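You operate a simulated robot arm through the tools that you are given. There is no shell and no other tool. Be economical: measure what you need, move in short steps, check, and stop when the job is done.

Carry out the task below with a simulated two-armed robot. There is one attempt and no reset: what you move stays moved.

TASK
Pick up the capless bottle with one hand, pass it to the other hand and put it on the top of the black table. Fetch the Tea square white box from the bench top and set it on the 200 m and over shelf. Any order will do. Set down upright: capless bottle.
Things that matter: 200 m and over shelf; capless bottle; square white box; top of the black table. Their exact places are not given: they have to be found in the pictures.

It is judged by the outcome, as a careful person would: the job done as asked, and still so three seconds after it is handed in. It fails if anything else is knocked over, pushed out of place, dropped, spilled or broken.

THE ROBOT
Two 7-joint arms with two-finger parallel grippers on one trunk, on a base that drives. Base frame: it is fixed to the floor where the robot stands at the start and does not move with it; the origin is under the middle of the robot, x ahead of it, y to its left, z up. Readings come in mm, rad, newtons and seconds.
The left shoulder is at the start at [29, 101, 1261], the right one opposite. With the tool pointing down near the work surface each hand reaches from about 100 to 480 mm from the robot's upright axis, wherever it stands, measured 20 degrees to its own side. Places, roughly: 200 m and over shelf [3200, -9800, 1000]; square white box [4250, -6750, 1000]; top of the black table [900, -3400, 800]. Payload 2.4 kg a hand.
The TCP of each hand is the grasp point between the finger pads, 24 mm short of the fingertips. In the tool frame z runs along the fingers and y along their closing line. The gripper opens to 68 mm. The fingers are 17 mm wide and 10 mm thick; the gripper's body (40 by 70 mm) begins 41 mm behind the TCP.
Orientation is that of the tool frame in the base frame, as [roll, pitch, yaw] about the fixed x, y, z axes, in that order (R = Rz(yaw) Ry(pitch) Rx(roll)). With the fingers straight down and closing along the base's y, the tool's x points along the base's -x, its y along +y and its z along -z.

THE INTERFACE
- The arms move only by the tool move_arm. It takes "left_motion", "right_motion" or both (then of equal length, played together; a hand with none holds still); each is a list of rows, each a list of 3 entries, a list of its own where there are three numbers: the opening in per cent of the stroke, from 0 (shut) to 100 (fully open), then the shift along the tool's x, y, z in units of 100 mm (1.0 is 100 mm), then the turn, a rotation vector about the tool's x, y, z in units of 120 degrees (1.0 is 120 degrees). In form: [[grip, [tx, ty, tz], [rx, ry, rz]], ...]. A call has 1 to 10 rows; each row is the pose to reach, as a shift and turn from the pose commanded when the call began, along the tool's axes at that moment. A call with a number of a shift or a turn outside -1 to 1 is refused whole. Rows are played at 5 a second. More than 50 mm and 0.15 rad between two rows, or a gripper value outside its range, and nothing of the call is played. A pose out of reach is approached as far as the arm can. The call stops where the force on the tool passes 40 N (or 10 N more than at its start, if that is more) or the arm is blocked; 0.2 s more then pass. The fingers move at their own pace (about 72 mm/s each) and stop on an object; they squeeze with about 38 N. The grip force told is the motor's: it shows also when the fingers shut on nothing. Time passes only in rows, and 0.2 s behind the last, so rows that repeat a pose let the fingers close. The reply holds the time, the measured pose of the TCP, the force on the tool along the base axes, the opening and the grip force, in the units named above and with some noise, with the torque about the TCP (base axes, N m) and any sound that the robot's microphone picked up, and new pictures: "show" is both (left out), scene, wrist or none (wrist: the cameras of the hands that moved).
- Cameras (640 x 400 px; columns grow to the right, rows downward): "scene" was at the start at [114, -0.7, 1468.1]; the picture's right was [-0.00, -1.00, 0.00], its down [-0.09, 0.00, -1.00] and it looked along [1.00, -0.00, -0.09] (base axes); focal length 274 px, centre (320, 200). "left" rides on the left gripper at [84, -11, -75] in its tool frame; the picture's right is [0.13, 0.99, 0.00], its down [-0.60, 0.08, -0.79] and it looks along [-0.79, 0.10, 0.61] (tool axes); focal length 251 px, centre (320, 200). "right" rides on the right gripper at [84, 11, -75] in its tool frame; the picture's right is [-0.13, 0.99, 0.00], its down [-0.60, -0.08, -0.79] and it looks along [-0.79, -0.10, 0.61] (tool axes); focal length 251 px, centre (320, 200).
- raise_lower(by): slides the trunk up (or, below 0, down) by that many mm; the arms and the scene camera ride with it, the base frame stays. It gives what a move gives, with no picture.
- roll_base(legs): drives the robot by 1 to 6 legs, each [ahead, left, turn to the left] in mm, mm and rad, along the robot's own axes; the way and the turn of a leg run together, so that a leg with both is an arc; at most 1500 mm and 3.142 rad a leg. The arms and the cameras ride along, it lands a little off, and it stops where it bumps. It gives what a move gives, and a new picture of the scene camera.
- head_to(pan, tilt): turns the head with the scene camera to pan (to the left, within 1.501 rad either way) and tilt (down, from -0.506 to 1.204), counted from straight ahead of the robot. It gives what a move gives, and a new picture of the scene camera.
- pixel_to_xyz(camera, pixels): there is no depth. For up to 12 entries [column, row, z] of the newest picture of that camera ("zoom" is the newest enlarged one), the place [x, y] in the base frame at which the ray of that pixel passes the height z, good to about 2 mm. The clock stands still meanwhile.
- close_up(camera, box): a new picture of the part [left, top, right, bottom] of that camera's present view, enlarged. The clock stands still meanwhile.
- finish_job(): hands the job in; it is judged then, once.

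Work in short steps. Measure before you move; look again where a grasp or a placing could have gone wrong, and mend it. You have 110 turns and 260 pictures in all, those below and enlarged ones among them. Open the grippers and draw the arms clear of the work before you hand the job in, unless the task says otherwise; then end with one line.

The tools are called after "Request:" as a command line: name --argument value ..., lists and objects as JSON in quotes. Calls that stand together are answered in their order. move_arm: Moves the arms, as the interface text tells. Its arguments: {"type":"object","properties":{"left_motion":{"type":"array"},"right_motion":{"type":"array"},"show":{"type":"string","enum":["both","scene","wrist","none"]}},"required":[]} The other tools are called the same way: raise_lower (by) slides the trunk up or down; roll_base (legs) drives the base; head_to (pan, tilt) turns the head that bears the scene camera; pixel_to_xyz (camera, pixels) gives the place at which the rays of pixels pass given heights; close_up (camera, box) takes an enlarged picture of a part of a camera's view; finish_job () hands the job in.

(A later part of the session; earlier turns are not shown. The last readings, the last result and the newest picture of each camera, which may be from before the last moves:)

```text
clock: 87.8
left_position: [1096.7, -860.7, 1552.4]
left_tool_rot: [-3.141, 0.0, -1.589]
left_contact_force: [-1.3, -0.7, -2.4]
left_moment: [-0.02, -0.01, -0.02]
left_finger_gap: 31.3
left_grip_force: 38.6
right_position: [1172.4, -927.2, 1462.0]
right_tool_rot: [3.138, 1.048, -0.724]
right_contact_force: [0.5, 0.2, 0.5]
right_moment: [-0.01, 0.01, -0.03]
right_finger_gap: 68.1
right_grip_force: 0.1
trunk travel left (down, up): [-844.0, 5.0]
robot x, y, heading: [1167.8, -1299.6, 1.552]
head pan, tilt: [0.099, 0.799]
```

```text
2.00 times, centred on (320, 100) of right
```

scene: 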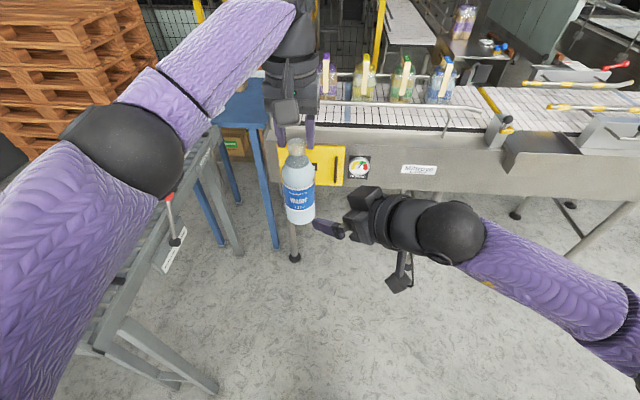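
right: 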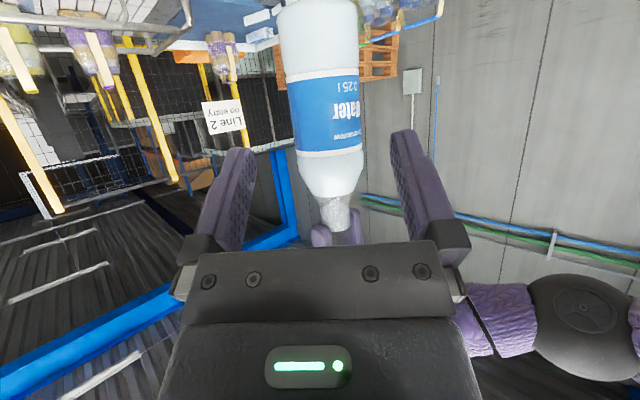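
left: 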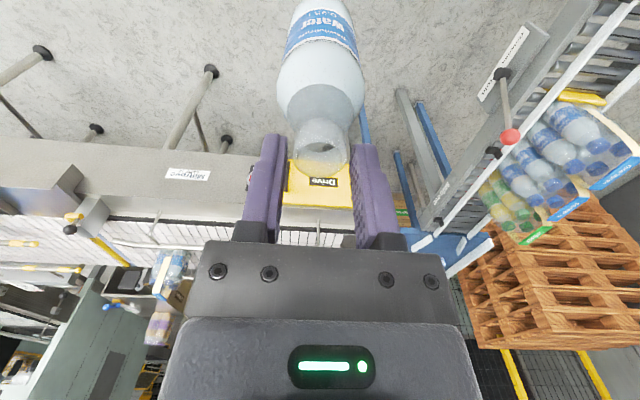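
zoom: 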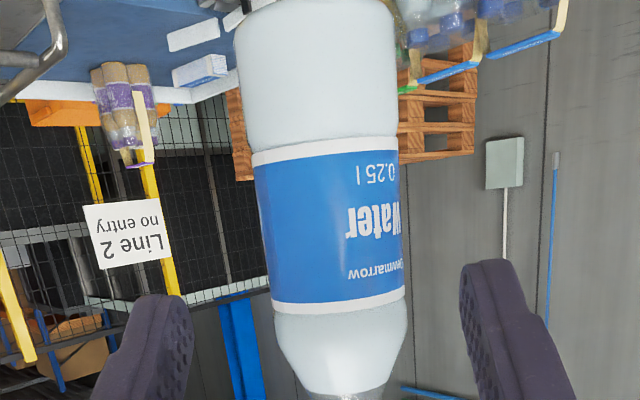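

Check the body centre line in the right picture, at (326,100) and (329,140), versus the hand's approach line.

Request:
pixel_to_xyz --camera "right" --pixels '[[325.5, 100, 1440], [325.5, 100, 1450], [329, 140, 1455], [329, 140, 1460], [322, 60, 1430], [322, 60, 1420]]'

```text
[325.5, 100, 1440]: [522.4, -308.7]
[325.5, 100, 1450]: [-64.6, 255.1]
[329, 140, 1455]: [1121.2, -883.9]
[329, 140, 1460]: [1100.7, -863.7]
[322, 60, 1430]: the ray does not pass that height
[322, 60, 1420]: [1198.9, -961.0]
```

Centered to within 1 mm, ~97 mm to the axis. I advance 55 mm horizontally and look.

Request:
move_arm --right_motion '[[100, [-0.09, 0, 0.16], [0, 0, 0]], [100, [-0.18, 0, 0.32], [0, 0, 0]], [100, [-0.275, 0, 0.476], [0, 0, 0]], [100, [-0.275, 0, 0.476], [0, 0, 0]]]'

Request:
close_up --camera "right" --box '[160, 60, 480, 260]'

```text
clock: 88.8
left_position: [1097.1, -861.9, 1553.5]
left_tool_rot: [-3.14, 0.001, -1.589]
left_contact_force: [0.1, 0.1, -3.0]
left_moment: [0.0, 0.01, -0.03]
left_finger_gap: 31.4
left_grip_force: 38.1
right_position: [1128.9, -888.8, 1461.9]
right_tool_rot: [3.139, 1.047, -0.721]
right_contact_force: [0.0, -0.2, 1.0]
right_moment: [0.02, -0.04, 0.01]
right_finger_gap: 68.0
right_grip_force: 0.2
trunk travel left (down, up): [-844.0, 5.0]
robot x, y, heading: [1164.9, -1298.2, 1.552]
head pan, tilt: [0.099, 0.799]
```

scene: 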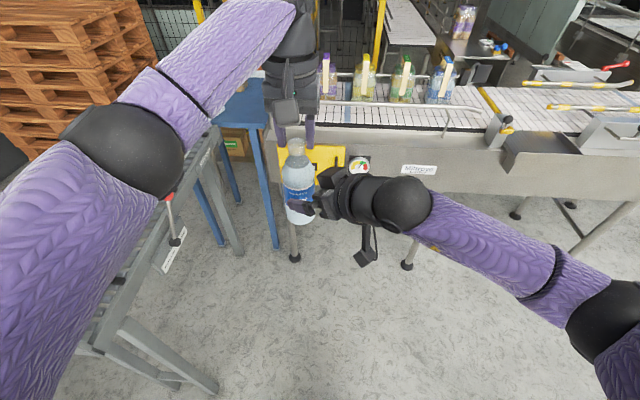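
right: 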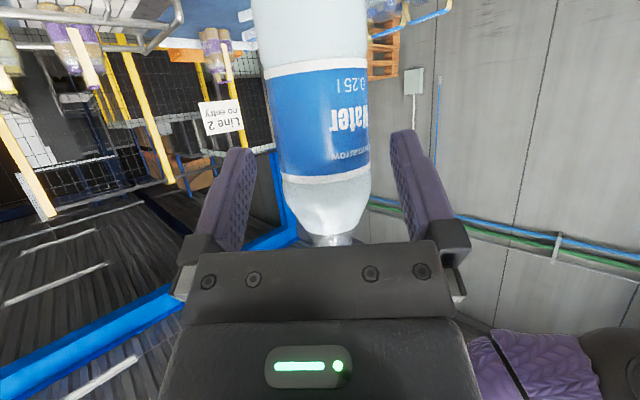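

```text
2.00 times, centred on (320, 160) of right
```

zoom: 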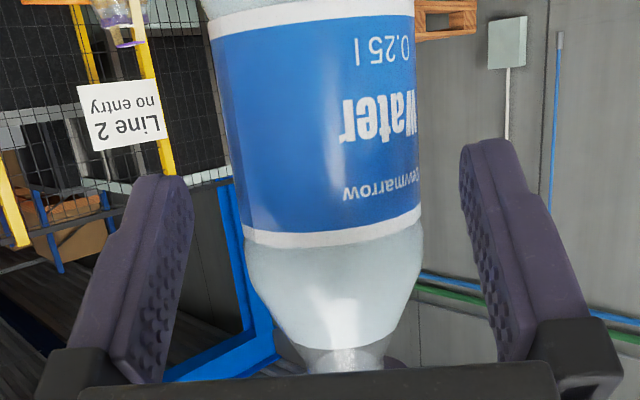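

Centered between the fingers. I advance 35 mm more (stopping ~7 mm short of the axis so the palm clears the shoulder).

Request:
move_arm --right_motion '[[100, [-0.06, 0, 0.1], [0, 0, 0]], [100, [-0.12, 0, 0.2], [0, 0, 0]], [100, [-0.175, 0, 0.303], [0, 0, 0]], [100, [-0.175, 0, 0.303], [0, 0, 0]]]'

Request:
close_up --camera "scene" --box '[250, 110, 410, 280]'

```text
clock: 89.8
left_position: [1096.2, -861.3, 1554.0]
left_tool_rot: [-3.138, -0.001, -1.589]
left_contact_force: [-0.4, 0.0, -2.9]
left_moment: [0.01, -0.02, -0.02]
left_finger_gap: 31.3
left_grip_force: 38.4
right_position: [1104.2, -866.7, 1461.5]
right_tool_rot: [3.139, 1.046, -0.72]
right_contact_force: [0.3, 0.2, 0.3]
right_moment: [-0.01, -0.01, 0.04]
right_finger_gap: 68.2
right_grip_force: 0.0
trunk travel left (down, up): [-844.0, 5.0]
robot x, y, heading: [1163.4, -1295.7, 1.551]
head pan, tilt: [0.099, 0.799]
```

scene: 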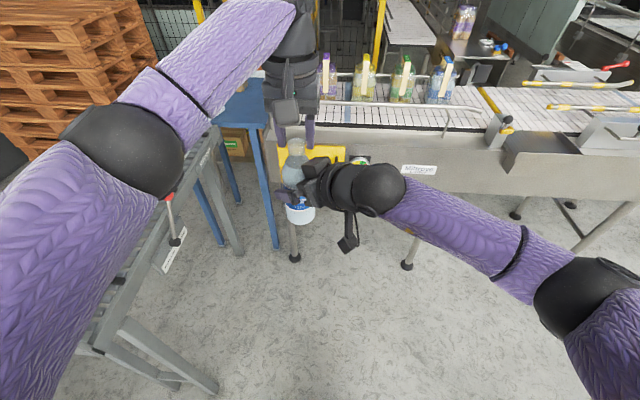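
right: 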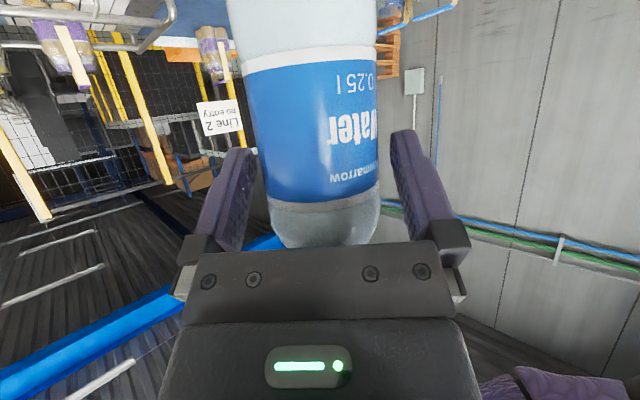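

```text
2.35 times, centred on (330, 195) of scene
```

zoom: 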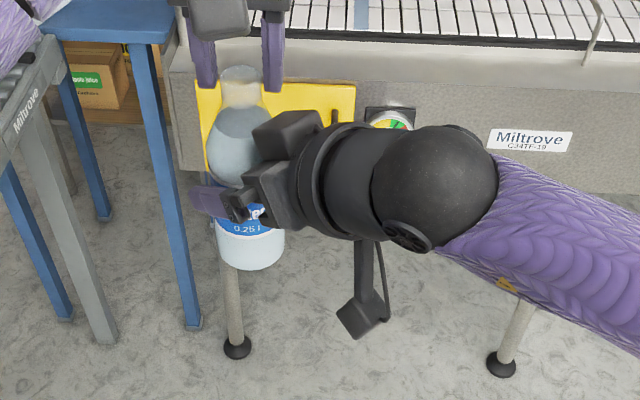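

No contact and the bottle is between the right fingers. Close the right hand around the body.

Request:
move_arm --right_motion '[[80, [0, 0, 0], [0, 0, 0]], [60, [0, 0, 0], [0, 0, 0]], [40, [0, 0, 0], [0, 0, 0]], [20, [0, 0, 0], [0, 0, 0]], [0, [0, 0, 0], [0, 0, 0]], [0, [0, 0, 0], [0, 0, 0]], [0, [0, 0, 0], [0, 0, 0]]]' --show "wrist"

```text
clock: 91.4
left_position: [1097.0, -860.9, 1553.7]
left_tool_rot: [-3.14, -0.001, -1.59]
left_contact_force: [1.3, -1.5, -0.6]
left_moment: [-0.2, 0.01, 0.02]
left_finger_gap: 31.1
left_grip_force: 37.7
right_position: [1104.0, -866.4, 1460.4]
right_tool_rot: [3.14, 1.047, -0.721]
right_contact_force: [-1.8, 2.5, -0.5]
right_moment: [0.02, -0.17, 0.01]
right_finger_gap: 54.7
right_grip_force: 37.8
trunk travel left (down, up): [-844.0, 5.0]
robot x, y, heading: [1167.5, -1300.9, 1.552]
head pan, tilt: [0.099, 0.799]
```

right: 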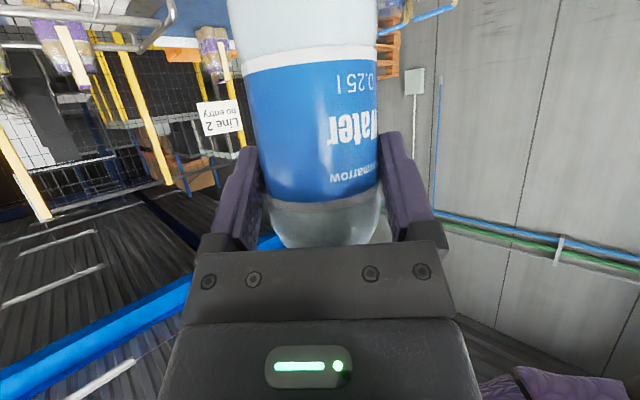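

Right hand grips the body at 54.7 mm with 38 N. Now open the left hand slowly and lift it straight up.

Request:
move_arm --left_motion '[[60, [0, 0, 0], [0, 0, 0]], [80, [0, 0, 0], [0, 0, 0]], [100, [0, 0, 0], [0, 0, 0]], [100, [0, 0, -0.1], [0, 0, 0]], [100, [0, 0, -0.4], [0, 0, 0]], [100, [0, 0, -0.7], [0, 0, 0]], [100, [0, 0, -1.0], [0, 0, 0]]]' --show "scene"

Request:
close_up --camera "scene" --box '[250, 110, 410, 280]'

```text
clock: 93.0
left_position: [1101.1, -863.9, 1653.1]
left_tool_rot: [3.141, 0.001, -1.592]
left_contact_force: [-0.9, -0.2, -0.7]
left_moment: [-0.02, 0.04, 0.01]
left_finger_gap: 67.8
left_grip_force: 0.0
right_position: [1106.3, -866.9, 1459.9]
right_tool_rot: [3.14, 1.05, -0.723]
right_contact_force: [0.5, -0.3, 1.1]
right_moment: [-0.02, -0.01, -0.03]
right_finger_gap: 55.0
right_grip_force: 37.7
trunk travel left (down, up): [-844.0, 5.0]
robot x, y, heading: [1167.7, -1295.0, 1.55]
head pan, tilt: [0.099, 0.799]
```

scene: 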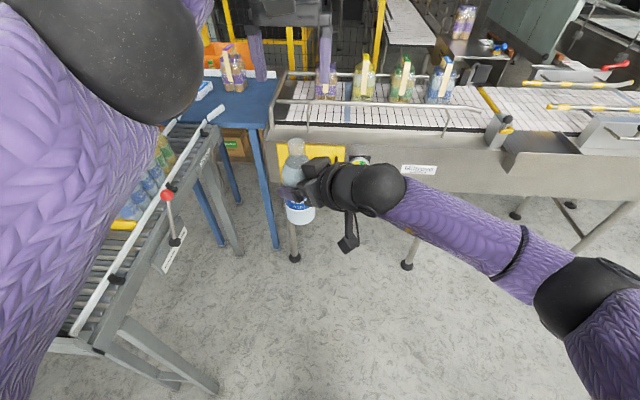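

```text
2.35 times, centred on (330, 195) of scene
```

zoom: 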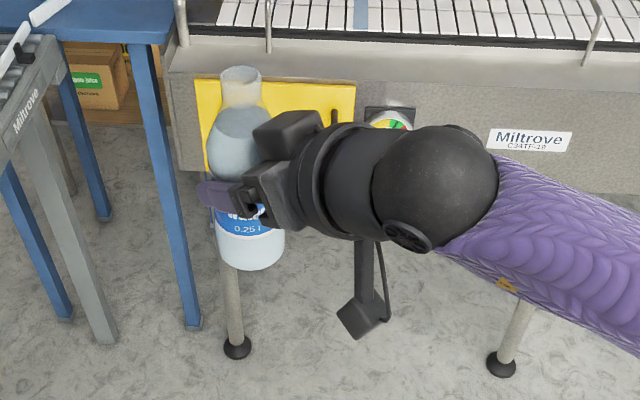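

Hand-over done; the bottle hangs upright in the right hand. I move the left hand aside and look to the right for the way back.

Request:
move_arm --left_motion '[[100, [0.1, 0.3, 0], [0, 0, 0]], [100, [0.2, 0.6, 0], [0, 0, 0]], [100, [0.3, 0.95, 0], [0, 0, 0]]]' --show "none"

Request:
head_to --pan -1.45 --tilt 0.4

```text
clock: 93.8
left_position: [1001.8, -889.2, 1652.5]
left_tool_rot: [-3.138, 0.0, -1.591]
left_contact_force: [0.2, -0.4, 0.1]
left_moment: [0.01, -0.02, -0.01]
left_finger_gap: 67.9
left_grip_force: 0.0
right_position: [1101.5, -866.8, 1461.9]
right_tool_rot: [3.141, 1.045, -0.719]
right_contact_force: [0.0, -0.1, 0.4]
right_moment: [-0.02, -0.04, 0.01]
right_finger_gap: 54.9
right_grip_force: 38.2
trunk travel left (down, up): [-844.0, 5.0]
robot x, y, heading: [1168.5, -1297.6, 1.551]
head pan, tilt: [0.099, 0.799]
```

```text
clock: 95.5
left_position: [1002.7, -890.0, 1652.7]
left_tool_rot: [-3.141, -0.001, -1.591]
left_contact_force: [-0.7, 0.2, -0.1]
left_moment: [-0.02, -0.01, 0.02]
left_finger_gap: 68.1
left_grip_force: 0.0
right_position: [1104.4, -866.2, 1461.2]
right_tool_rot: [3.139, 1.046, -0.722]
right_contact_force: [-0.2, -0.2, 0.9]
right_moment: [-0.03, 0.02, 0.0]
right_finger_gap: 54.9
right_grip_force: 38.2
trunk travel left (down, up): [-844.0, 5.0]
robot x, y, heading: [1165.4, -1299.3, 1.548]
head pan, tilt: [-1.45, 0.4]
```

scene: 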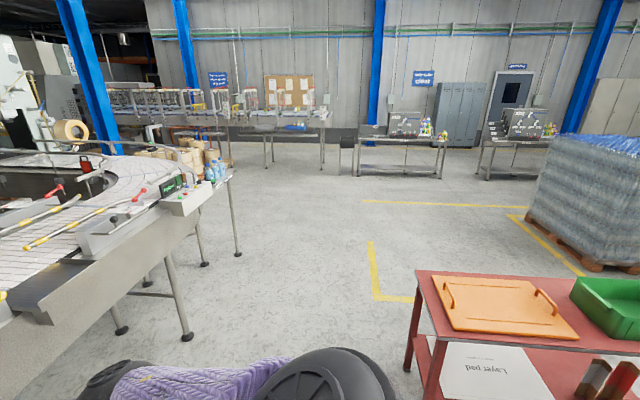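

The red table is right-behind. Measure its corners.

Request:
pixel_to_xyz --camera "scene" --pixels '[[415, 272, 800], [432, 340, 800], [405, 372, 0], [415, 272, 900], [432, 340, 900], [640, 350, 900], [187, 340, 0]]'

Request:
roll_base --legs '[[-150, 150, 0], [0, 0, 1.57]]'

Request:
head_to --pan 0.9 --tilt 0.4

```text
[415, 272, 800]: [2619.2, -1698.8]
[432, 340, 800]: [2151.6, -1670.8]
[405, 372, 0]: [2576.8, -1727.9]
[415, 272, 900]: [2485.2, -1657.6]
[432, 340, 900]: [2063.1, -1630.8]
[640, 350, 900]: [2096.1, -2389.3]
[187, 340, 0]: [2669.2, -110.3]
```

```text
clock: 100.9
left_position: [607.8, -1608.7, 1651.9]
left_tool_rot: [-3.14, -0.001, -0.019]
left_contact_force: [0.2, 0.9, 0.0]
left_moment: [0.03, 0.01, -0.01]
left_finger_gap: 68.0
left_grip_force: 0.2
right_position: [585.2, -1507.3, 1460.9]
right_tool_rot: [3.14, 1.048, 0.852]
right_contact_force: [-0.5, 0.3, -0.5]
right_moment: [0.03, -0.04, 0.01]
right_finger_gap: 54.6
right_grip_force: 37.9
trunk travel left (down, up): [-844.0, 5.0]
robot x, y, heading: [1018.2, -1447.4, 3.118]
head pan, tilt: [-1.45, 0.4]
```

scene: 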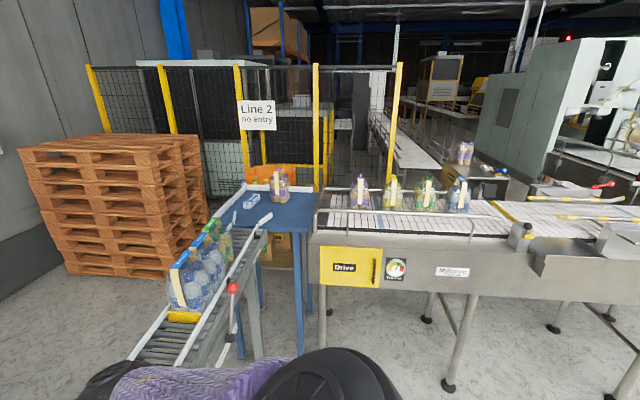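

```text
clock: 103.1
left_position: [607.6, -1607.8, 1653.4]
left_tool_rot: [-3.139, -0.001, -0.019]
left_contact_force: [0.0, 0.1, -0.1]
left_moment: [-0.01, 0.04, 0.0]
left_finger_gap: 67.9
left_grip_force: 0.0
right_position: [586.3, -1508.1, 1460.8]
right_tool_rot: [3.141, 1.048, 0.849]
right_contact_force: [-1.1, -0.4, -0.4]
right_moment: [0.02, 0.0, 0.01]
right_finger_gap: 54.7
right_grip_force: 38.7
trunk travel left (down, up): [-844.0, 5.0]
robot x, y, heading: [1017.5, -1447.9, 3.12]
head pan, tilt: [0.901, 0.4]
```

scene: 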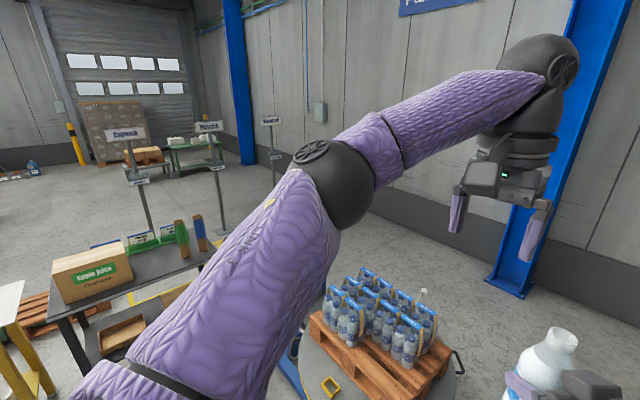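

Robust hold. Turn the remaining 90° to face the black table.

Request:
roll_base --legs '[[0, 0, 1.59]]'

Request:
head_to --pan 0 --tilt 0.45

```text
clock: 107.4
left_position: [1195.8, -1845.8, 1652.5]
left_tool_rot: [-3.14, 0.0, 1.589]
left_contact_force: [0.1, 0.4, -0.3]
left_moment: [0.05, 0.02, 0.0]
left_finger_gap: 67.8
left_grip_force: 0.0
right_position: [1097.1, -1872.8, 1459.8]
right_tool_rot: [3.14, 1.048, 2.459]
right_contact_force: [-0.6, -0.5, -0.8]
right_moment: [-0.01, -0.01, 0.01]
right_finger_gap: 54.7
right_grip_force: 38.0
trunk travel left (down, up): [-844.0, 5.0]
robot x, y, heading: [1013.3, -1443.9, -1.556]
head pan, tilt: [0.901, 0.4]
```

scene: 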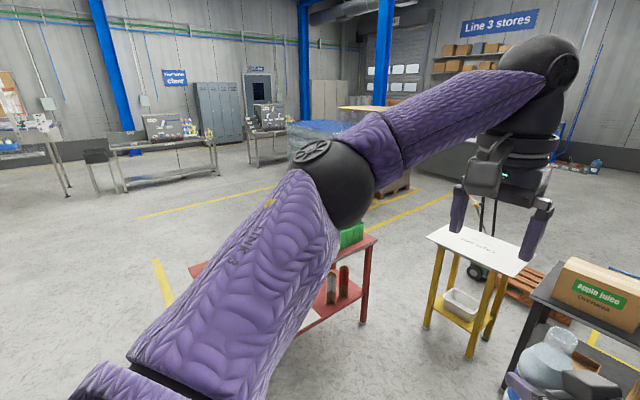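

```text
clock: 108.6
left_position: [1196.7, -1846.4, 1653.5]
left_tool_rot: [-3.14, 0.0, 1.588]
left_contact_force: [-0.4, 0.3, 0.2]
left_moment: [0.0, -0.03, 0.01]
left_finger_gap: 67.7
left_grip_force: 0.1
right_position: [1096.3, -1873.6, 1460.9]
right_tool_rot: [3.141, 1.047, 2.46]
right_contact_force: [-0.1, -0.2, 0.1]
right_moment: [-0.03, 0.01, 0.0]
right_finger_gap: 54.5
right_grip_force: 38.1
trunk travel left (down, up): [-844.0, 5.0]
robot x, y, heading: [1017.1, -1443.0, -1.548]
head pan, tilt: [0.0, 0.45]
```

scene: 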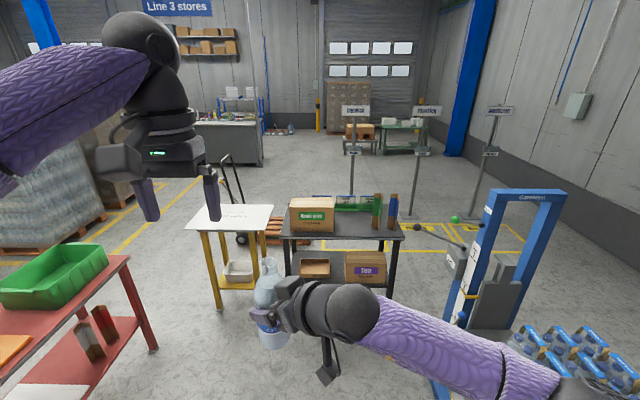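

Measure the black table's near edge and the free area.

Request:
close_up --camera "scene" --box '[260, 170, 430, 320]'

Request:
pixel_to_xyz --camera "scene" --pixels '[[283, 240, 700], [283, 240, 800], [283, 240, 900], [404, 238, 700], [404, 238, 800], [404, 238, 900], [350, 225, 800]]'

```text
2.67 times, centred on (345, 245) of scene
```

zoom: 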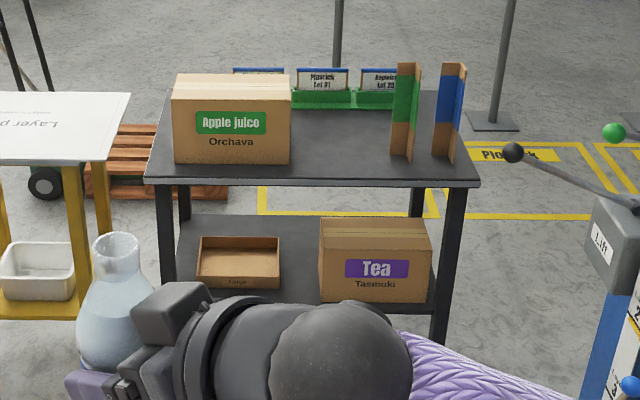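

```text
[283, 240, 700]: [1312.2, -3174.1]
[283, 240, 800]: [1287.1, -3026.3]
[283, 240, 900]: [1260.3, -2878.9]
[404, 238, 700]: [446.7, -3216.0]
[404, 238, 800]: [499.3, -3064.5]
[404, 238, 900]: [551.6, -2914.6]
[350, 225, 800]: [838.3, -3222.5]
```

I estimate the stacker's black lever ball at about (470,-2960,1010), close to where my right elbow would go. I check the right arm's shape first.

Request:
head_to --pan -0.9 --tilt 0.7

```text
clock: 109.8
left_position: [1195.7, -1846.6, 1652.2]
left_tool_rot: [-3.139, 0.0, 1.591]
left_contact_force: [0.1, -0.3, 0.8]
left_moment: [0.0, -0.01, -0.01]
left_finger_gap: 68.0
left_grip_force: 0.1
right_position: [1096.3, -1872.6, 1462.0]
right_tool_rot: [3.139, 1.046, 2.459]
right_contact_force: [0.0, 0.7, 0.5]
right_moment: [0.02, 0.02, -0.05]
right_finger_gap: 54.4
right_grip_force: 38.1
trunk travel left (down, up): [-844.0, 5.0]
robot x, y, heading: [1022.0, -1447.2, -1.553]
head pan, tilt: [-0.901, 0.7]
```

scene: 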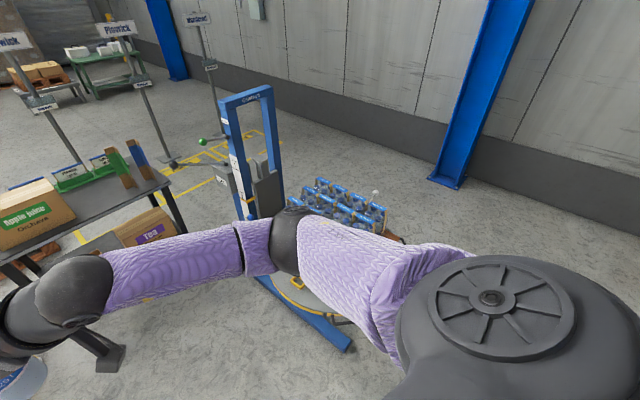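

The right elbow sits ahead-right of the body, so I will approach the table turned 45° to the right, with the arm coming in over the front edge. First I raise the left hand out of the way.

Request:
move_arm --left_motion '[[100, [0.1, 0.1, -0.25], [0, 0, 0]], [100, [0.2, 0.2, -0.5], [0, 0, 0]], [100, [0.35, 0.3, -0.75], [0, 0, 0]], [100, [0.5, 0.4, -1.0], [0, 0, 0]]]' --show "none"

Request:
move_arm --left_motion '[[100, [0.1, 0.1, -0.25], [0, 0, 0]], [100, [0.2, 0.2, -0.5], [0, 0, 0]], [100, [0.35, 0.3, -0.75], [0, 0, 0]], [100, [0.5, 0.4, -1.0], [0, 0, 0]]]' --show "none"

Request:
roll_base --legs '[[1100, 30, 0], [0, 0, -0.8]]'

Request:
head_to --pan 0.3 --tilt 0.8

```text
clock: 110.8
left_position: [1234.6, -1794.5, 1754.7]
left_tool_rot: [-3.14, 0.002, 1.587]
left_contact_force: [0.0, -0.2, -0.5]
left_moment: [-0.01, -0.01, -0.02]
left_finger_gap: 68.3
left_grip_force: 0.1
right_position: [1095.8, -1871.7, 1461.2]
right_tool_rot: [3.14, 1.049, 2.46]
right_contact_force: [-0.2, -0.2, -0.7]
right_moment: [0.03, 0.0, -0.03]
right_finger_gap: 54.7
right_grip_force: 37.6
trunk travel left (down, up): [-844.0, 5.0]
robot x, y, heading: [1015.1, -1443.3, -1.548]
head pan, tilt: [-0.901, 0.7]
```

```text
clock: 111.8
left_position: [1242.0, -1781.0, 1771.5]
left_tool_rot: [-3.139, 0.001, 1.59]
left_contact_force: [0.5, 0.3, -0.5]
left_moment: [-0.01, -0.02, 0.02]
left_finger_gap: 68.0
left_grip_force: 0.0
left hand out of reach, approached as far as the arm can: row 1, 2, 3, 4
right_position: [1096.9, -1873.5, 1460.9]
right_tool_rot: [3.14, 1.046, 2.459]
right_contact_force: [-0.3, 0.7, 0.1]
right_moment: [0.01, -0.01, 0.02]
right_finger_gap: 54.3
right_grip_force: 38.1
trunk travel left (down, up): [-844.0, 5.0]
robot x, y, heading: [1017.7, -1447.4, -1.55]
head pan, tilt: [-0.901, 0.7]
```

```text
clock: 119.5
left_position: [985.0, -2947.1, 1770.1]
left_tool_rot: [-3.138, 0.002, 0.804]
left_contact_force: [-0.1, 0.7, 0.0]
left_moment: [0.02, -0.01, 0.0]
left_finger_gap: 68.0
left_grip_force: 0.1
right_position: [818.8, -2907.7, 1460.5]
right_tool_rot: [3.139, 1.047, 1.67]
right_contact_force: [0.4, 0.0, 0.5]
right_moment: [0.02, 0.01, -0.03]
right_finger_gap: 54.5
right_grip_force: 37.4
trunk travel left (down, up): [-844.0, 5.0]
robot x, y, heading: [1063.4, -2547.3, -2.34]
head pan, tilt: [-0.901, 0.7]
```

scene: 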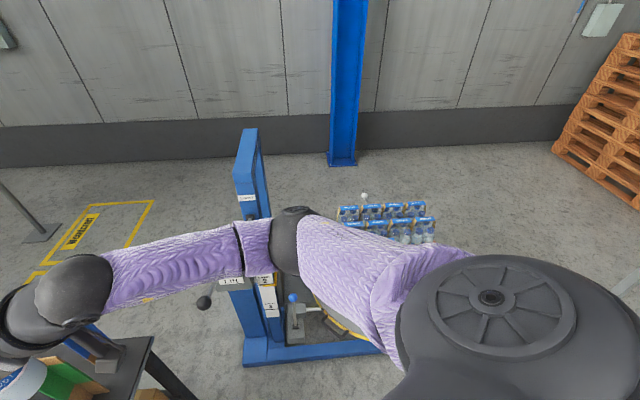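

```text
clock: 120.9
left_position: [985.1, -2946.1, 1770.3]
left_tool_rot: [-3.14, 0.001, 0.802]
left_contact_force: [-0.2, 0.6, -0.4]
left_moment: [0.03, 0.01, 0.01]
left_finger_gap: 68.0
left_grip_force: 0.1
right_position: [818.9, -2908.0, 1460.4]
right_tool_rot: [3.139, 1.048, 1.669]
right_contact_force: [0.9, -0.1, 0.9]
right_moment: [0.04, -0.02, 0.0]
right_finger_gap: 54.6
right_grip_force: 37.8
trunk travel left (down, up): [-844.0, 5.0]
robot x, y, heading: [1066.2, -2549.2, -2.341]
head pan, tilt: [0.3, 0.799]
```

scene: 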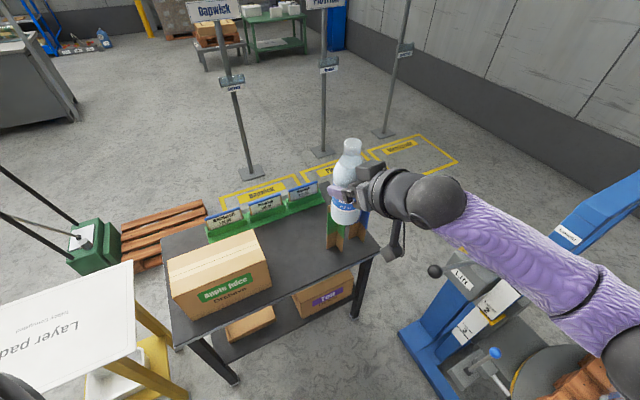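

Measure the table from here: corners and free spot.

Request:
pixel_to_xyz --camera "scene" --pixels '[[175, 348, 700], [175, 348, 750], [175, 348, 800], [379, 253, 700], [379, 253, 800], [235, 384, 0], [356, 317, 0], [300, 250, 750], [328, 245, 750], [272, 285, 750], [265, 215, 750], [163, 238, 750]]'

Request:
close_up --camera "scene" --box '[150, 150, 400, 380]'

```text
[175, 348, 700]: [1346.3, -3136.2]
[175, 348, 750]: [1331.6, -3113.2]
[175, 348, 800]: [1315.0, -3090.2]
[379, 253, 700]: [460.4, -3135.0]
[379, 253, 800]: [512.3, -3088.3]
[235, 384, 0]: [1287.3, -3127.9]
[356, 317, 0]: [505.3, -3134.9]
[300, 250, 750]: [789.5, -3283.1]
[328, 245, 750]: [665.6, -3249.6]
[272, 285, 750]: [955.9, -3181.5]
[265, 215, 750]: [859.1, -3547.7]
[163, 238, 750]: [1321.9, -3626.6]
```

```text
1.74 times, centred on (275, 265) of scene
```

zoom: 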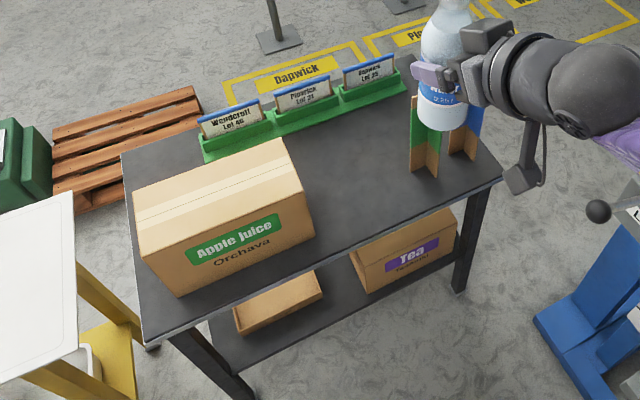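

Two views give table z≈737, front edge y≈-3119; the free spot is about (810,-3230) between carton (x>950) and posts (x<665). I drive diagonally so that the bottle is above it.

Request:
roll_base --legs '[[230, 211, 0]]'

Request:
head_to --pan 0.25 --tilt 1.0

```text
clock: 123.1
left_position: [980.0, -3272.4, 1770.0]
left_tool_rot: [-3.14, 0.002, 0.81]
left_contact_force: [-0.2, 0.6, 0.3]
left_moment: [0.02, 0.01, 0.03]
left_finger_gap: 68.0
left_grip_force: 0.0
right_position: [812.8, -3234.6, 1459.9]
right_tool_rot: [3.141, 1.047, 1.679]
right_contact_force: [-0.2, -0.5, 0.2]
right_moment: [0.03, -0.02, 0.04]
right_finger_gap: 54.1
right_grip_force: 38.1
trunk travel left (down, up): [-844.0, 5.0]
robot x, y, heading: [1056.6, -2873.8, -2.331]
head pan, tilt: [0.3, 0.799]
```

scene: 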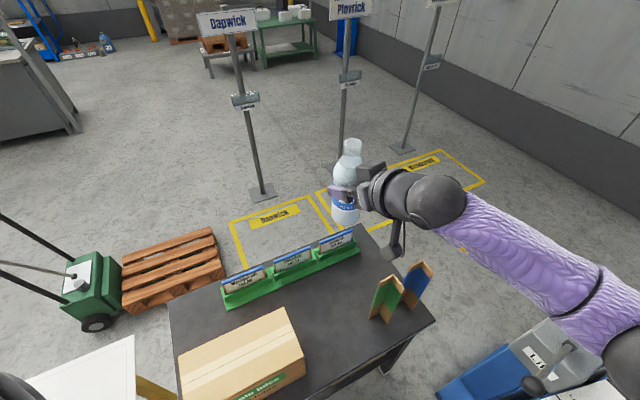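

```text
clock: 123.8
left_position: [978.8, -3271.7, 1769.9]
left_tool_rot: [-3.139, 0.001, 0.81]
left_contact_force: [-0.1, -0.1, -0.4]
left_moment: [0.02, 0.01, 0.04]
left_finger_gap: 67.8
left_grip_force: 0.2
right_position: [811.4, -3234.5, 1460.8]
right_tool_rot: [3.14, 1.048, 1.681]
right_contact_force: [0.7, 0.8, 0.2]
right_moment: [0.06, -0.02, 0.01]
right_finger_gap: 54.4
right_grip_force: 38.2
trunk travel left (down, up): [-844.0, 5.0]
robot x, y, heading: [1058.7, -2876.6, -2.326]
head pan, tilt: [0.25, 1.0]
```

scene: 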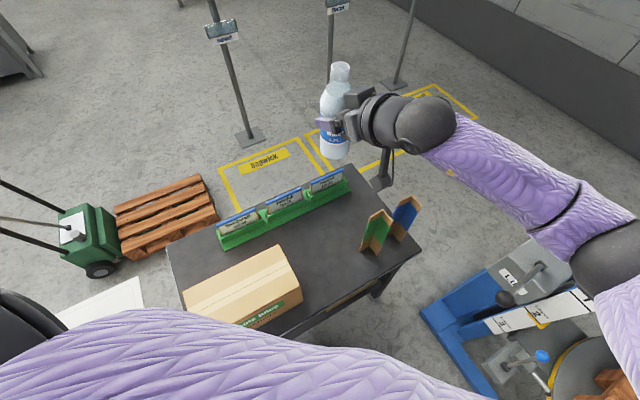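

Check where the stacker lever and post tops lie relative to my arm before lowering.

Request:
pixel_to_xyz --camera "scene" --pixels '[[505, 298, 1000], [505, 298, 950], [572, 210, 1450], [575, 200, 1400], [610, 260, 1500], [610, 260, 1400], [375, 212, 900], [408, 200, 900], [363, 245, 737], [300, 285, 737], [440, 310, 500], [545, 270, 800]]'

Request:
head_to --pan -0.7 --tilt 1.1

```text
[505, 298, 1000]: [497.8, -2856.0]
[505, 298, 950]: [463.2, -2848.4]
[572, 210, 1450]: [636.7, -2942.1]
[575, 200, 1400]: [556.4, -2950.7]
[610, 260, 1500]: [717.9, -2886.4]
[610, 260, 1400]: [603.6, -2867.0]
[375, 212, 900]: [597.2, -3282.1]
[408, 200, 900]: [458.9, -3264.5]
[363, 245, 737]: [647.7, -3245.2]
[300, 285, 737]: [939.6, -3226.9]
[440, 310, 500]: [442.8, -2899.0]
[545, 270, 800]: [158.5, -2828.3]
```

```text
clock: 125.0
left_position: [979.7, -3271.9, 1771.6]
left_tool_rot: [-3.14, 0.003, 0.811]
left_contact_force: [0.4, -0.1, 0.9]
left_moment: [-0.02, 0.02, -0.03]
left_finger_gap: 68.0
left_grip_force: 0.2
right_position: [812.5, -3234.9, 1461.4]
right_tool_rot: [3.138, 1.047, 1.678]
right_contact_force: [0.4, 0.4, -0.4]
right_moment: [0.07, 0.0, 0.02]
right_finger_gap: 54.5
right_grip_force: 38.3
trunk travel left (down, up): [-844.0, 5.0]
robot x, y, heading: [1056.1, -2876.4, -2.334]
head pan, tilt: [-0.7, 1.1]
```

scene: 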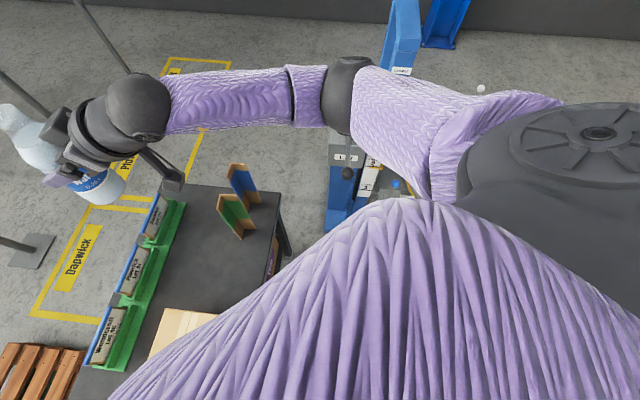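

Locate elbow and lever in this view.

Request:
pixel_to_xyz --camera "scene" --pixels '[[347, 173, 1000], [347, 173, 960], [348, 97, 1450], [348, 97, 1400], [348, 97, 1500], [350, 132, 1400], [140, 105, 1480], [335, 155, 900], [405, 70, 1200]]'

Request:
close_up --camera "scene" --box '[220, 40, 460, 240]'

```text
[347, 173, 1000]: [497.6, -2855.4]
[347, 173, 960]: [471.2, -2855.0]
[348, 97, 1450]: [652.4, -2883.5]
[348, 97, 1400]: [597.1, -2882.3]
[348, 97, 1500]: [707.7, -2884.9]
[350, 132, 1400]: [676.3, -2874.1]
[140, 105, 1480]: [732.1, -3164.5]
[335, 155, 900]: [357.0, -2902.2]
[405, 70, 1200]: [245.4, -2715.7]
```

```text
2.00 times, centred on (340, 140) of scene
```

zoom: 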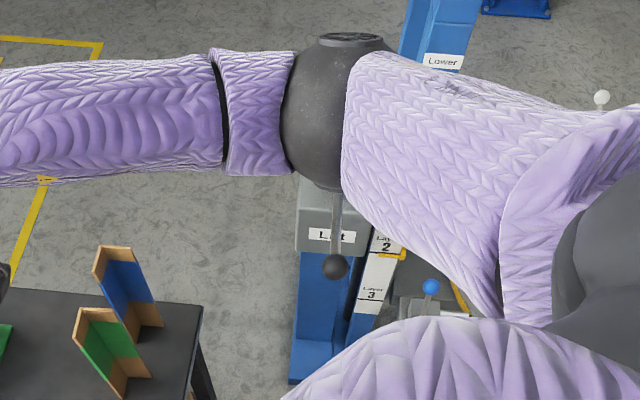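

The elbow would pass within a few cm of the lever, so I turn 0.2 rad more and shift, giving ~140 mm clearance, with the bottle ~70 mm in from the front edge.

Request:
roll_base --legs '[[-43, 53, 0], [0, 0, -0.2]]'

Request:
head_to --pan 0.4 --tilt 1.0

```text
clock: 126.8
left_position: [969.9, -3253.6, 1772.5]
left_tool_rot: [-3.139, 0.002, 0.613]
left_contact_force: [-1.4, -0.2, 0.3]
left_moment: [0.0, 0.04, 0.02]
left_finger_gap: 67.9
left_grip_force: 0.0
right_position: [813.6, -3184.9, 1461.0]
right_tool_rot: [3.139, 1.046, 1.48]
right_contact_force: [-0.1, 0.1, -0.8]
right_moment: [0.08, 0.01, 0.01]
right_finger_gap: 54.5
right_grip_force: 37.8
trunk travel left (down, up): [-844.0, 5.0]
robot x, y, heading: [1120.4, -2880.0, -2.53]
head pan, tilt: [-0.7, 1.1]
```

scene: 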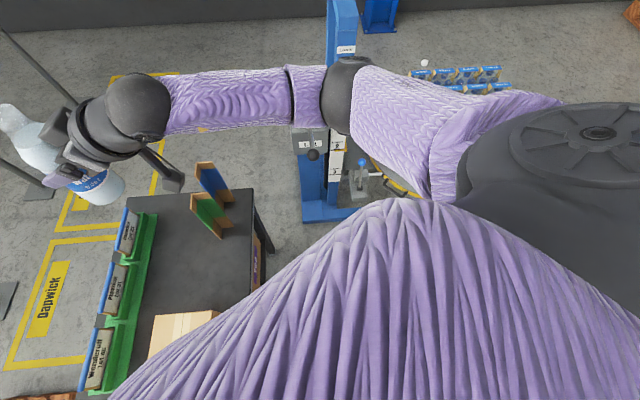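

```text
clock: 128.1
left_position: [970.5, -3254.3, 1771.5]
left_tool_rot: [3.141, 0.0, 0.611]
left_contact_force: [-0.7, -0.7, 0.2]
left_moment: [0.01, -0.02, 0.0]
left_finger_gap: 67.8
left_grip_force: 0.1
right_position: [813.0, -3184.0, 1460.7]
right_tool_rot: [3.139, 1.048, 1.482]
right_contact_force: [-0.5, 0.0, -0.1]
right_moment: [0.06, 0.0, -0.03]
right_finger_gap: 54.2
right_grip_force: 38.1
trunk travel left (down, up): [-844.0, 5.0]
robot x, y, heading: [1122.0, -2876.1, -2.526]
head pan, tilt: [0.4, 1.0]
```

scene: 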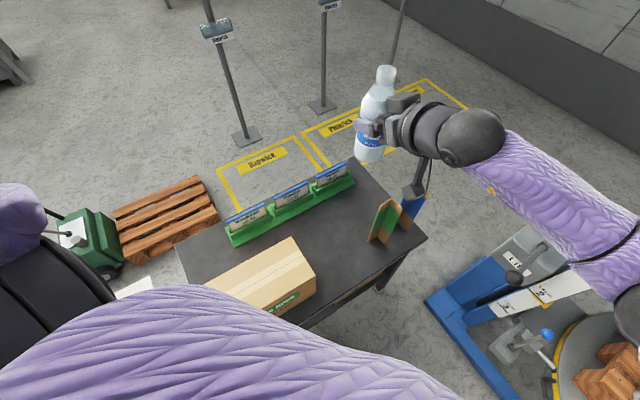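

Lower the trunk 590 mm to bring the bottle base to about 50 mm above the table, then look.

Request:
raise_lower --by -300

Request:
raise_lower --by -280

Request:
head_to --pan 0.35 --tilt 0.8

```text
clock: 131.1
left_position: [971.0, -3254.4, 1471.0]
left_tool_rot: [-3.14, 0.002, 0.612]
left_contact_force: [0.5, 0.6, 0.3]
left_moment: [0.03, -0.02, -0.01]
left_finger_gap: 68.0
left_grip_force: 0.0
right_position: [813.2, -3183.6, 1161.1]
right_tool_rot: [3.141, 1.047, 1.481]
right_contact_force: [-0.1, 0.5, -0.1]
right_moment: [0.04, 0.01, 0.0]
right_finger_gap: 54.3
right_grip_force: 37.8
trunk travel left (down, up): [-544.0, 305.0]
robot x, y, heading: [1123.0, -2883.4, -2.53]
head pan, tilt: [0.4, 1.0]
```

```text
clock: 133.9
left_position: [969.1, -3254.5, 1191.0]
left_tool_rot: [-3.14, 0.002, 0.612]
left_contact_force: [-0.6, -0.2, 0.0]
left_moment: [0.0, 0.0, 0.0]
left_finger_gap: 68.1
left_grip_force: 0.0
right_position: [813.5, -3185.2, 880.2]
right_tool_rot: [3.14, 1.048, 1.481]
right_contact_force: [-0.1, -0.4, 0.5]
right_moment: [0.03, -0.03, -0.01]
right_finger_gap: 54.3
right_grip_force: 37.9
trunk travel left (down, up): [-264.0, 585.0]
robot x, y, heading: [1120.4, -2879.5, -2.53]
head pan, tilt: [0.4, 1.0]
```

```text
clock: 134.7
left_position: [970.6, -3254.5, 1189.9]
left_tool_rot: [-3.14, 0.003, 0.613]
left_contact_force: [0.6, 0.5, -0.2]
left_moment: [0.02, 0.0, -0.05]
left_finger_gap: 68.0
left_grip_force: 0.0
right_position: [814.0, -3185.2, 879.6]
right_tool_rot: [3.14, 1.047, 1.482]
right_contact_force: [-0.7, -0.8, 0.0]
right_moment: [0.03, -0.02, 0.08]
right_finger_gap: 54.4
right_grip_force: 38.6
trunk travel left (down, up): [-264.0, 585.0]
robot x, y, heading: [1125.8, -2882.8, -2.531]
head pan, tilt: [0.351, 0.799]
```

scene: 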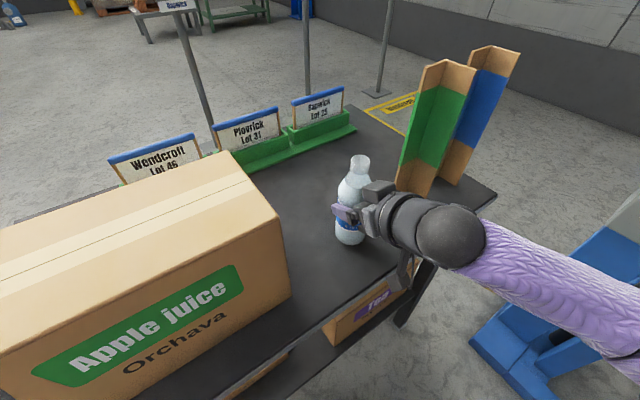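

Check the table height using the front edge line (known y≈-3119) and the bottle base.

Request:
pixel_to_xyz --camera "scene" --pixels '[[320, 315, 737], [320, 315, 750], [320, 315, 720], [497, 195, 737], [350, 244, 800], [350, 244, 737], [350, 244, 750], [400, 190, 737], [290, 297, 737]]'

Request:
close_up --camera "scene" --box '[280, 140, 440, 320]'

```text
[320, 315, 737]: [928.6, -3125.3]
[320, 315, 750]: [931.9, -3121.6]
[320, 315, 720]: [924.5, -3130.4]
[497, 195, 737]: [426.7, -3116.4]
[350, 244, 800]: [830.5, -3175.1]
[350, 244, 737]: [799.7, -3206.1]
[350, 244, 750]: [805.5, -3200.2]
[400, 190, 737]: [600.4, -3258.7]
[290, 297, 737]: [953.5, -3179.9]
```

```text
2.22 times, centred on (360, 230) of scene
```

zoom: 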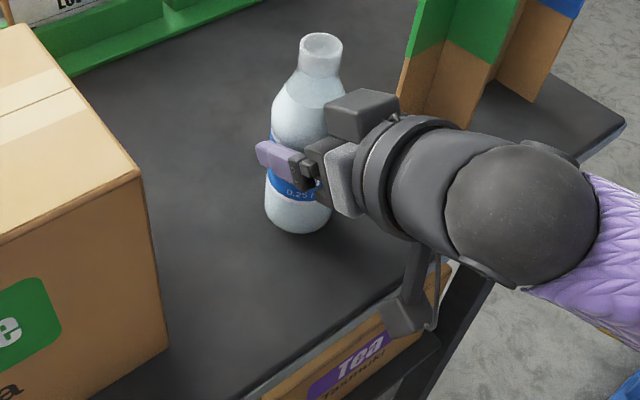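

Consistent. Lower 48 mm by trunk, then feel for the table.

Request:
raise_lower --by -48

Request:
close_up --camera "scene" --box '[280, 140, 440, 320]'

```text
clock: 135.6
left_position: [969.4, -3253.7, 1142.6]
left_tool_rot: [-3.139, 0.005, 0.612]
left_contact_force: [-0.4, 0.2, 0.5]
left_moment: [0.01, 0.04, 0.03]
left_finger_gap: 68.3
left_grip_force: 0.0
right_position: [814.3, -3183.4, 831.9]
right_tool_rot: [3.137, 1.043, 1.481]
right_contact_force: [1.7, -1.9, 9.8]
right_moment: [-0.46, -0.02, 0.04]
right_finger_gap: 54.3
right_grip_force: 37.6
trunk travel left (down, up): [-216.0, 633.0]
robot x, y, heading: [1124.9, -2879.6, -2.529]
head pan, tilt: [0.351, 0.799]
```

```text
2.22 times, centred on (360, 230) of scene
```

zoom: 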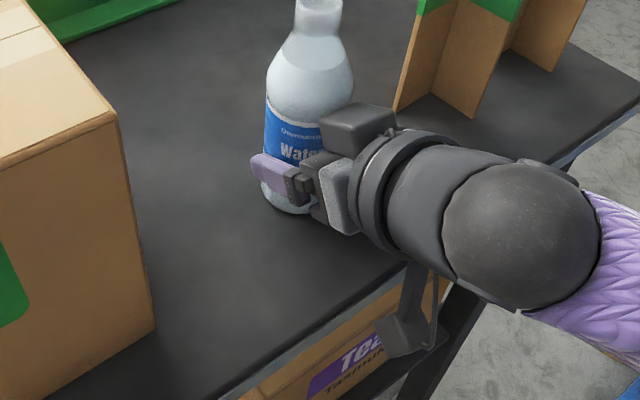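

The bottle met the table slightly early and stands on it (9.8 N up). I open the right fingers gradually.

Request:
move_arm --right_motion '[[84, [0, 0, 0], [0, 0, 0]], [90, [0, 0, 0], [0, 0, 0]], [100, [0, 0, 0], [0, 0, 0]], [100, [0, 0, 0], [0, 0, 0]]]' --show "both"

Request:
close_up --camera "scene" --box '[280, 110, 440, 290]'

```text
clock: 136.6
left_position: [969.8, -3254.3, 1141.5]
left_tool_rot: [-3.14, 0.003, 0.613]
left_contact_force: [0.2, -0.2, 0.6]
left_moment: [-0.01, -0.01, 0.01]
left_finger_gap: 68.0
left_grip_force: 0.0
right_position: [813.9, -3184.8, 831.5]
right_tool_rot: [3.138, 1.048, 1.483]
right_contact_force: [0.0, 0.8, 0.2]
right_moment: [-0.01, -0.01, -0.01]
right_finger_gap: 68.1
right_grip_force: 0.0
trunk travel left (down, up): [-216.0, 633.0]
robot x, y, heading: [1125.2, -2880.3, -2.53]
head pan, tilt: [0.351, 0.799]
```

scene: 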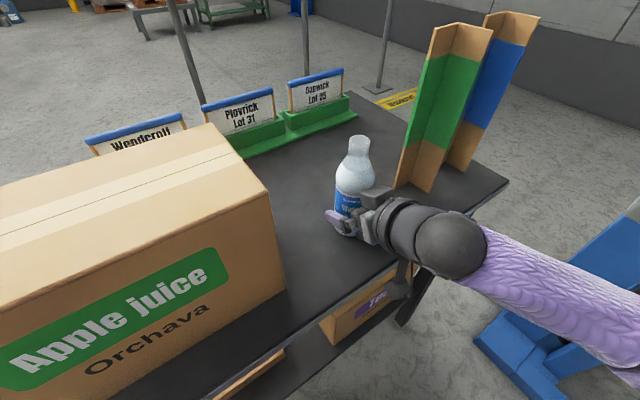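
right: 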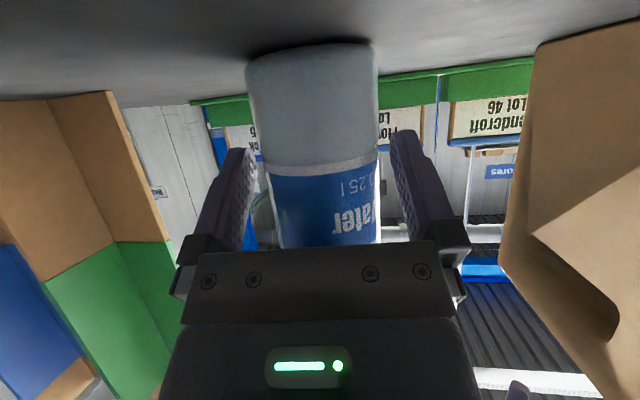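

```text
2.22 times, centred on (360, 200) of scene
```

zoom: 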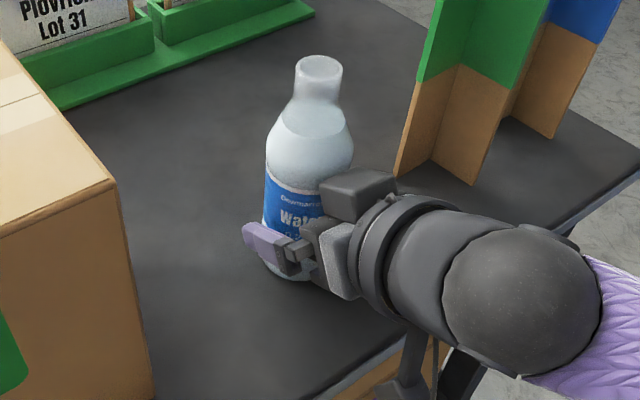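

Standing upright and free. Retreat horizontally by 100 mm.

Request:
move_arm --right_motion '[[100, [0.1, 0, -0.173], [0, 0, 0]], [100, [0.2, 0, -0.346], [0, 0, 0]], [100, [0.3, 0, -0.52], [0, 0, 0]], [100, [0.4, 0, -0.693], [0, 0, 0]], [100, [0.5, 0, -0.866], [0, 0, 0]]]' --show "both"

```text
clock: 137.8
left_position: [969.4, -3253.6, 1142.4]
left_tool_rot: [-3.14, 0.002, 0.613]
left_contact_force: [0.0, 0.7, 0.5]
left_moment: [-0.02, 0.0, 0.02]
left_finger_gap: 67.9
left_grip_force: 0.1
right_position: [820.6, -3083.6, 833.1]
right_tool_rot: [3.138, 1.047, 1.481]
right_contact_force: [-0.8, 0.7, 0.4]
right_moment: [0.03, 0.01, 0.02]
right_finger_gap: 67.9
right_grip_force: 0.0
trunk travel left (down, up): [-216.0, 633.0]
robot x, y, heading: [1120.2, -2881.1, -2.529]
head pan, tilt: [0.351, 0.799]
```

scene: 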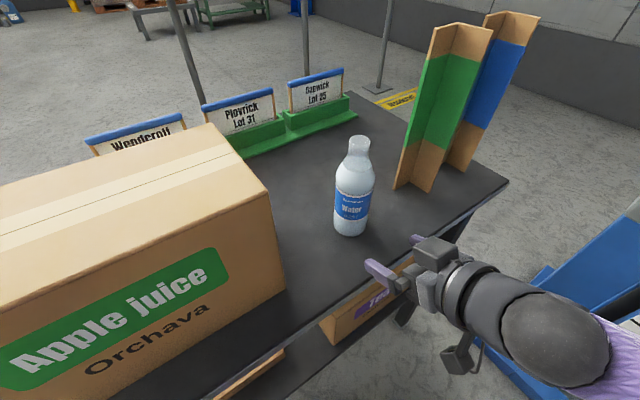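
right: 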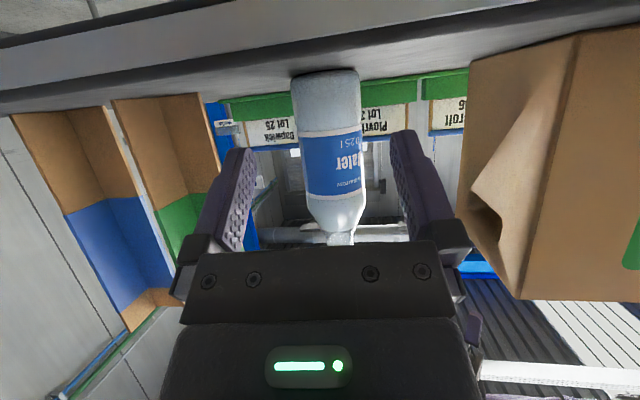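

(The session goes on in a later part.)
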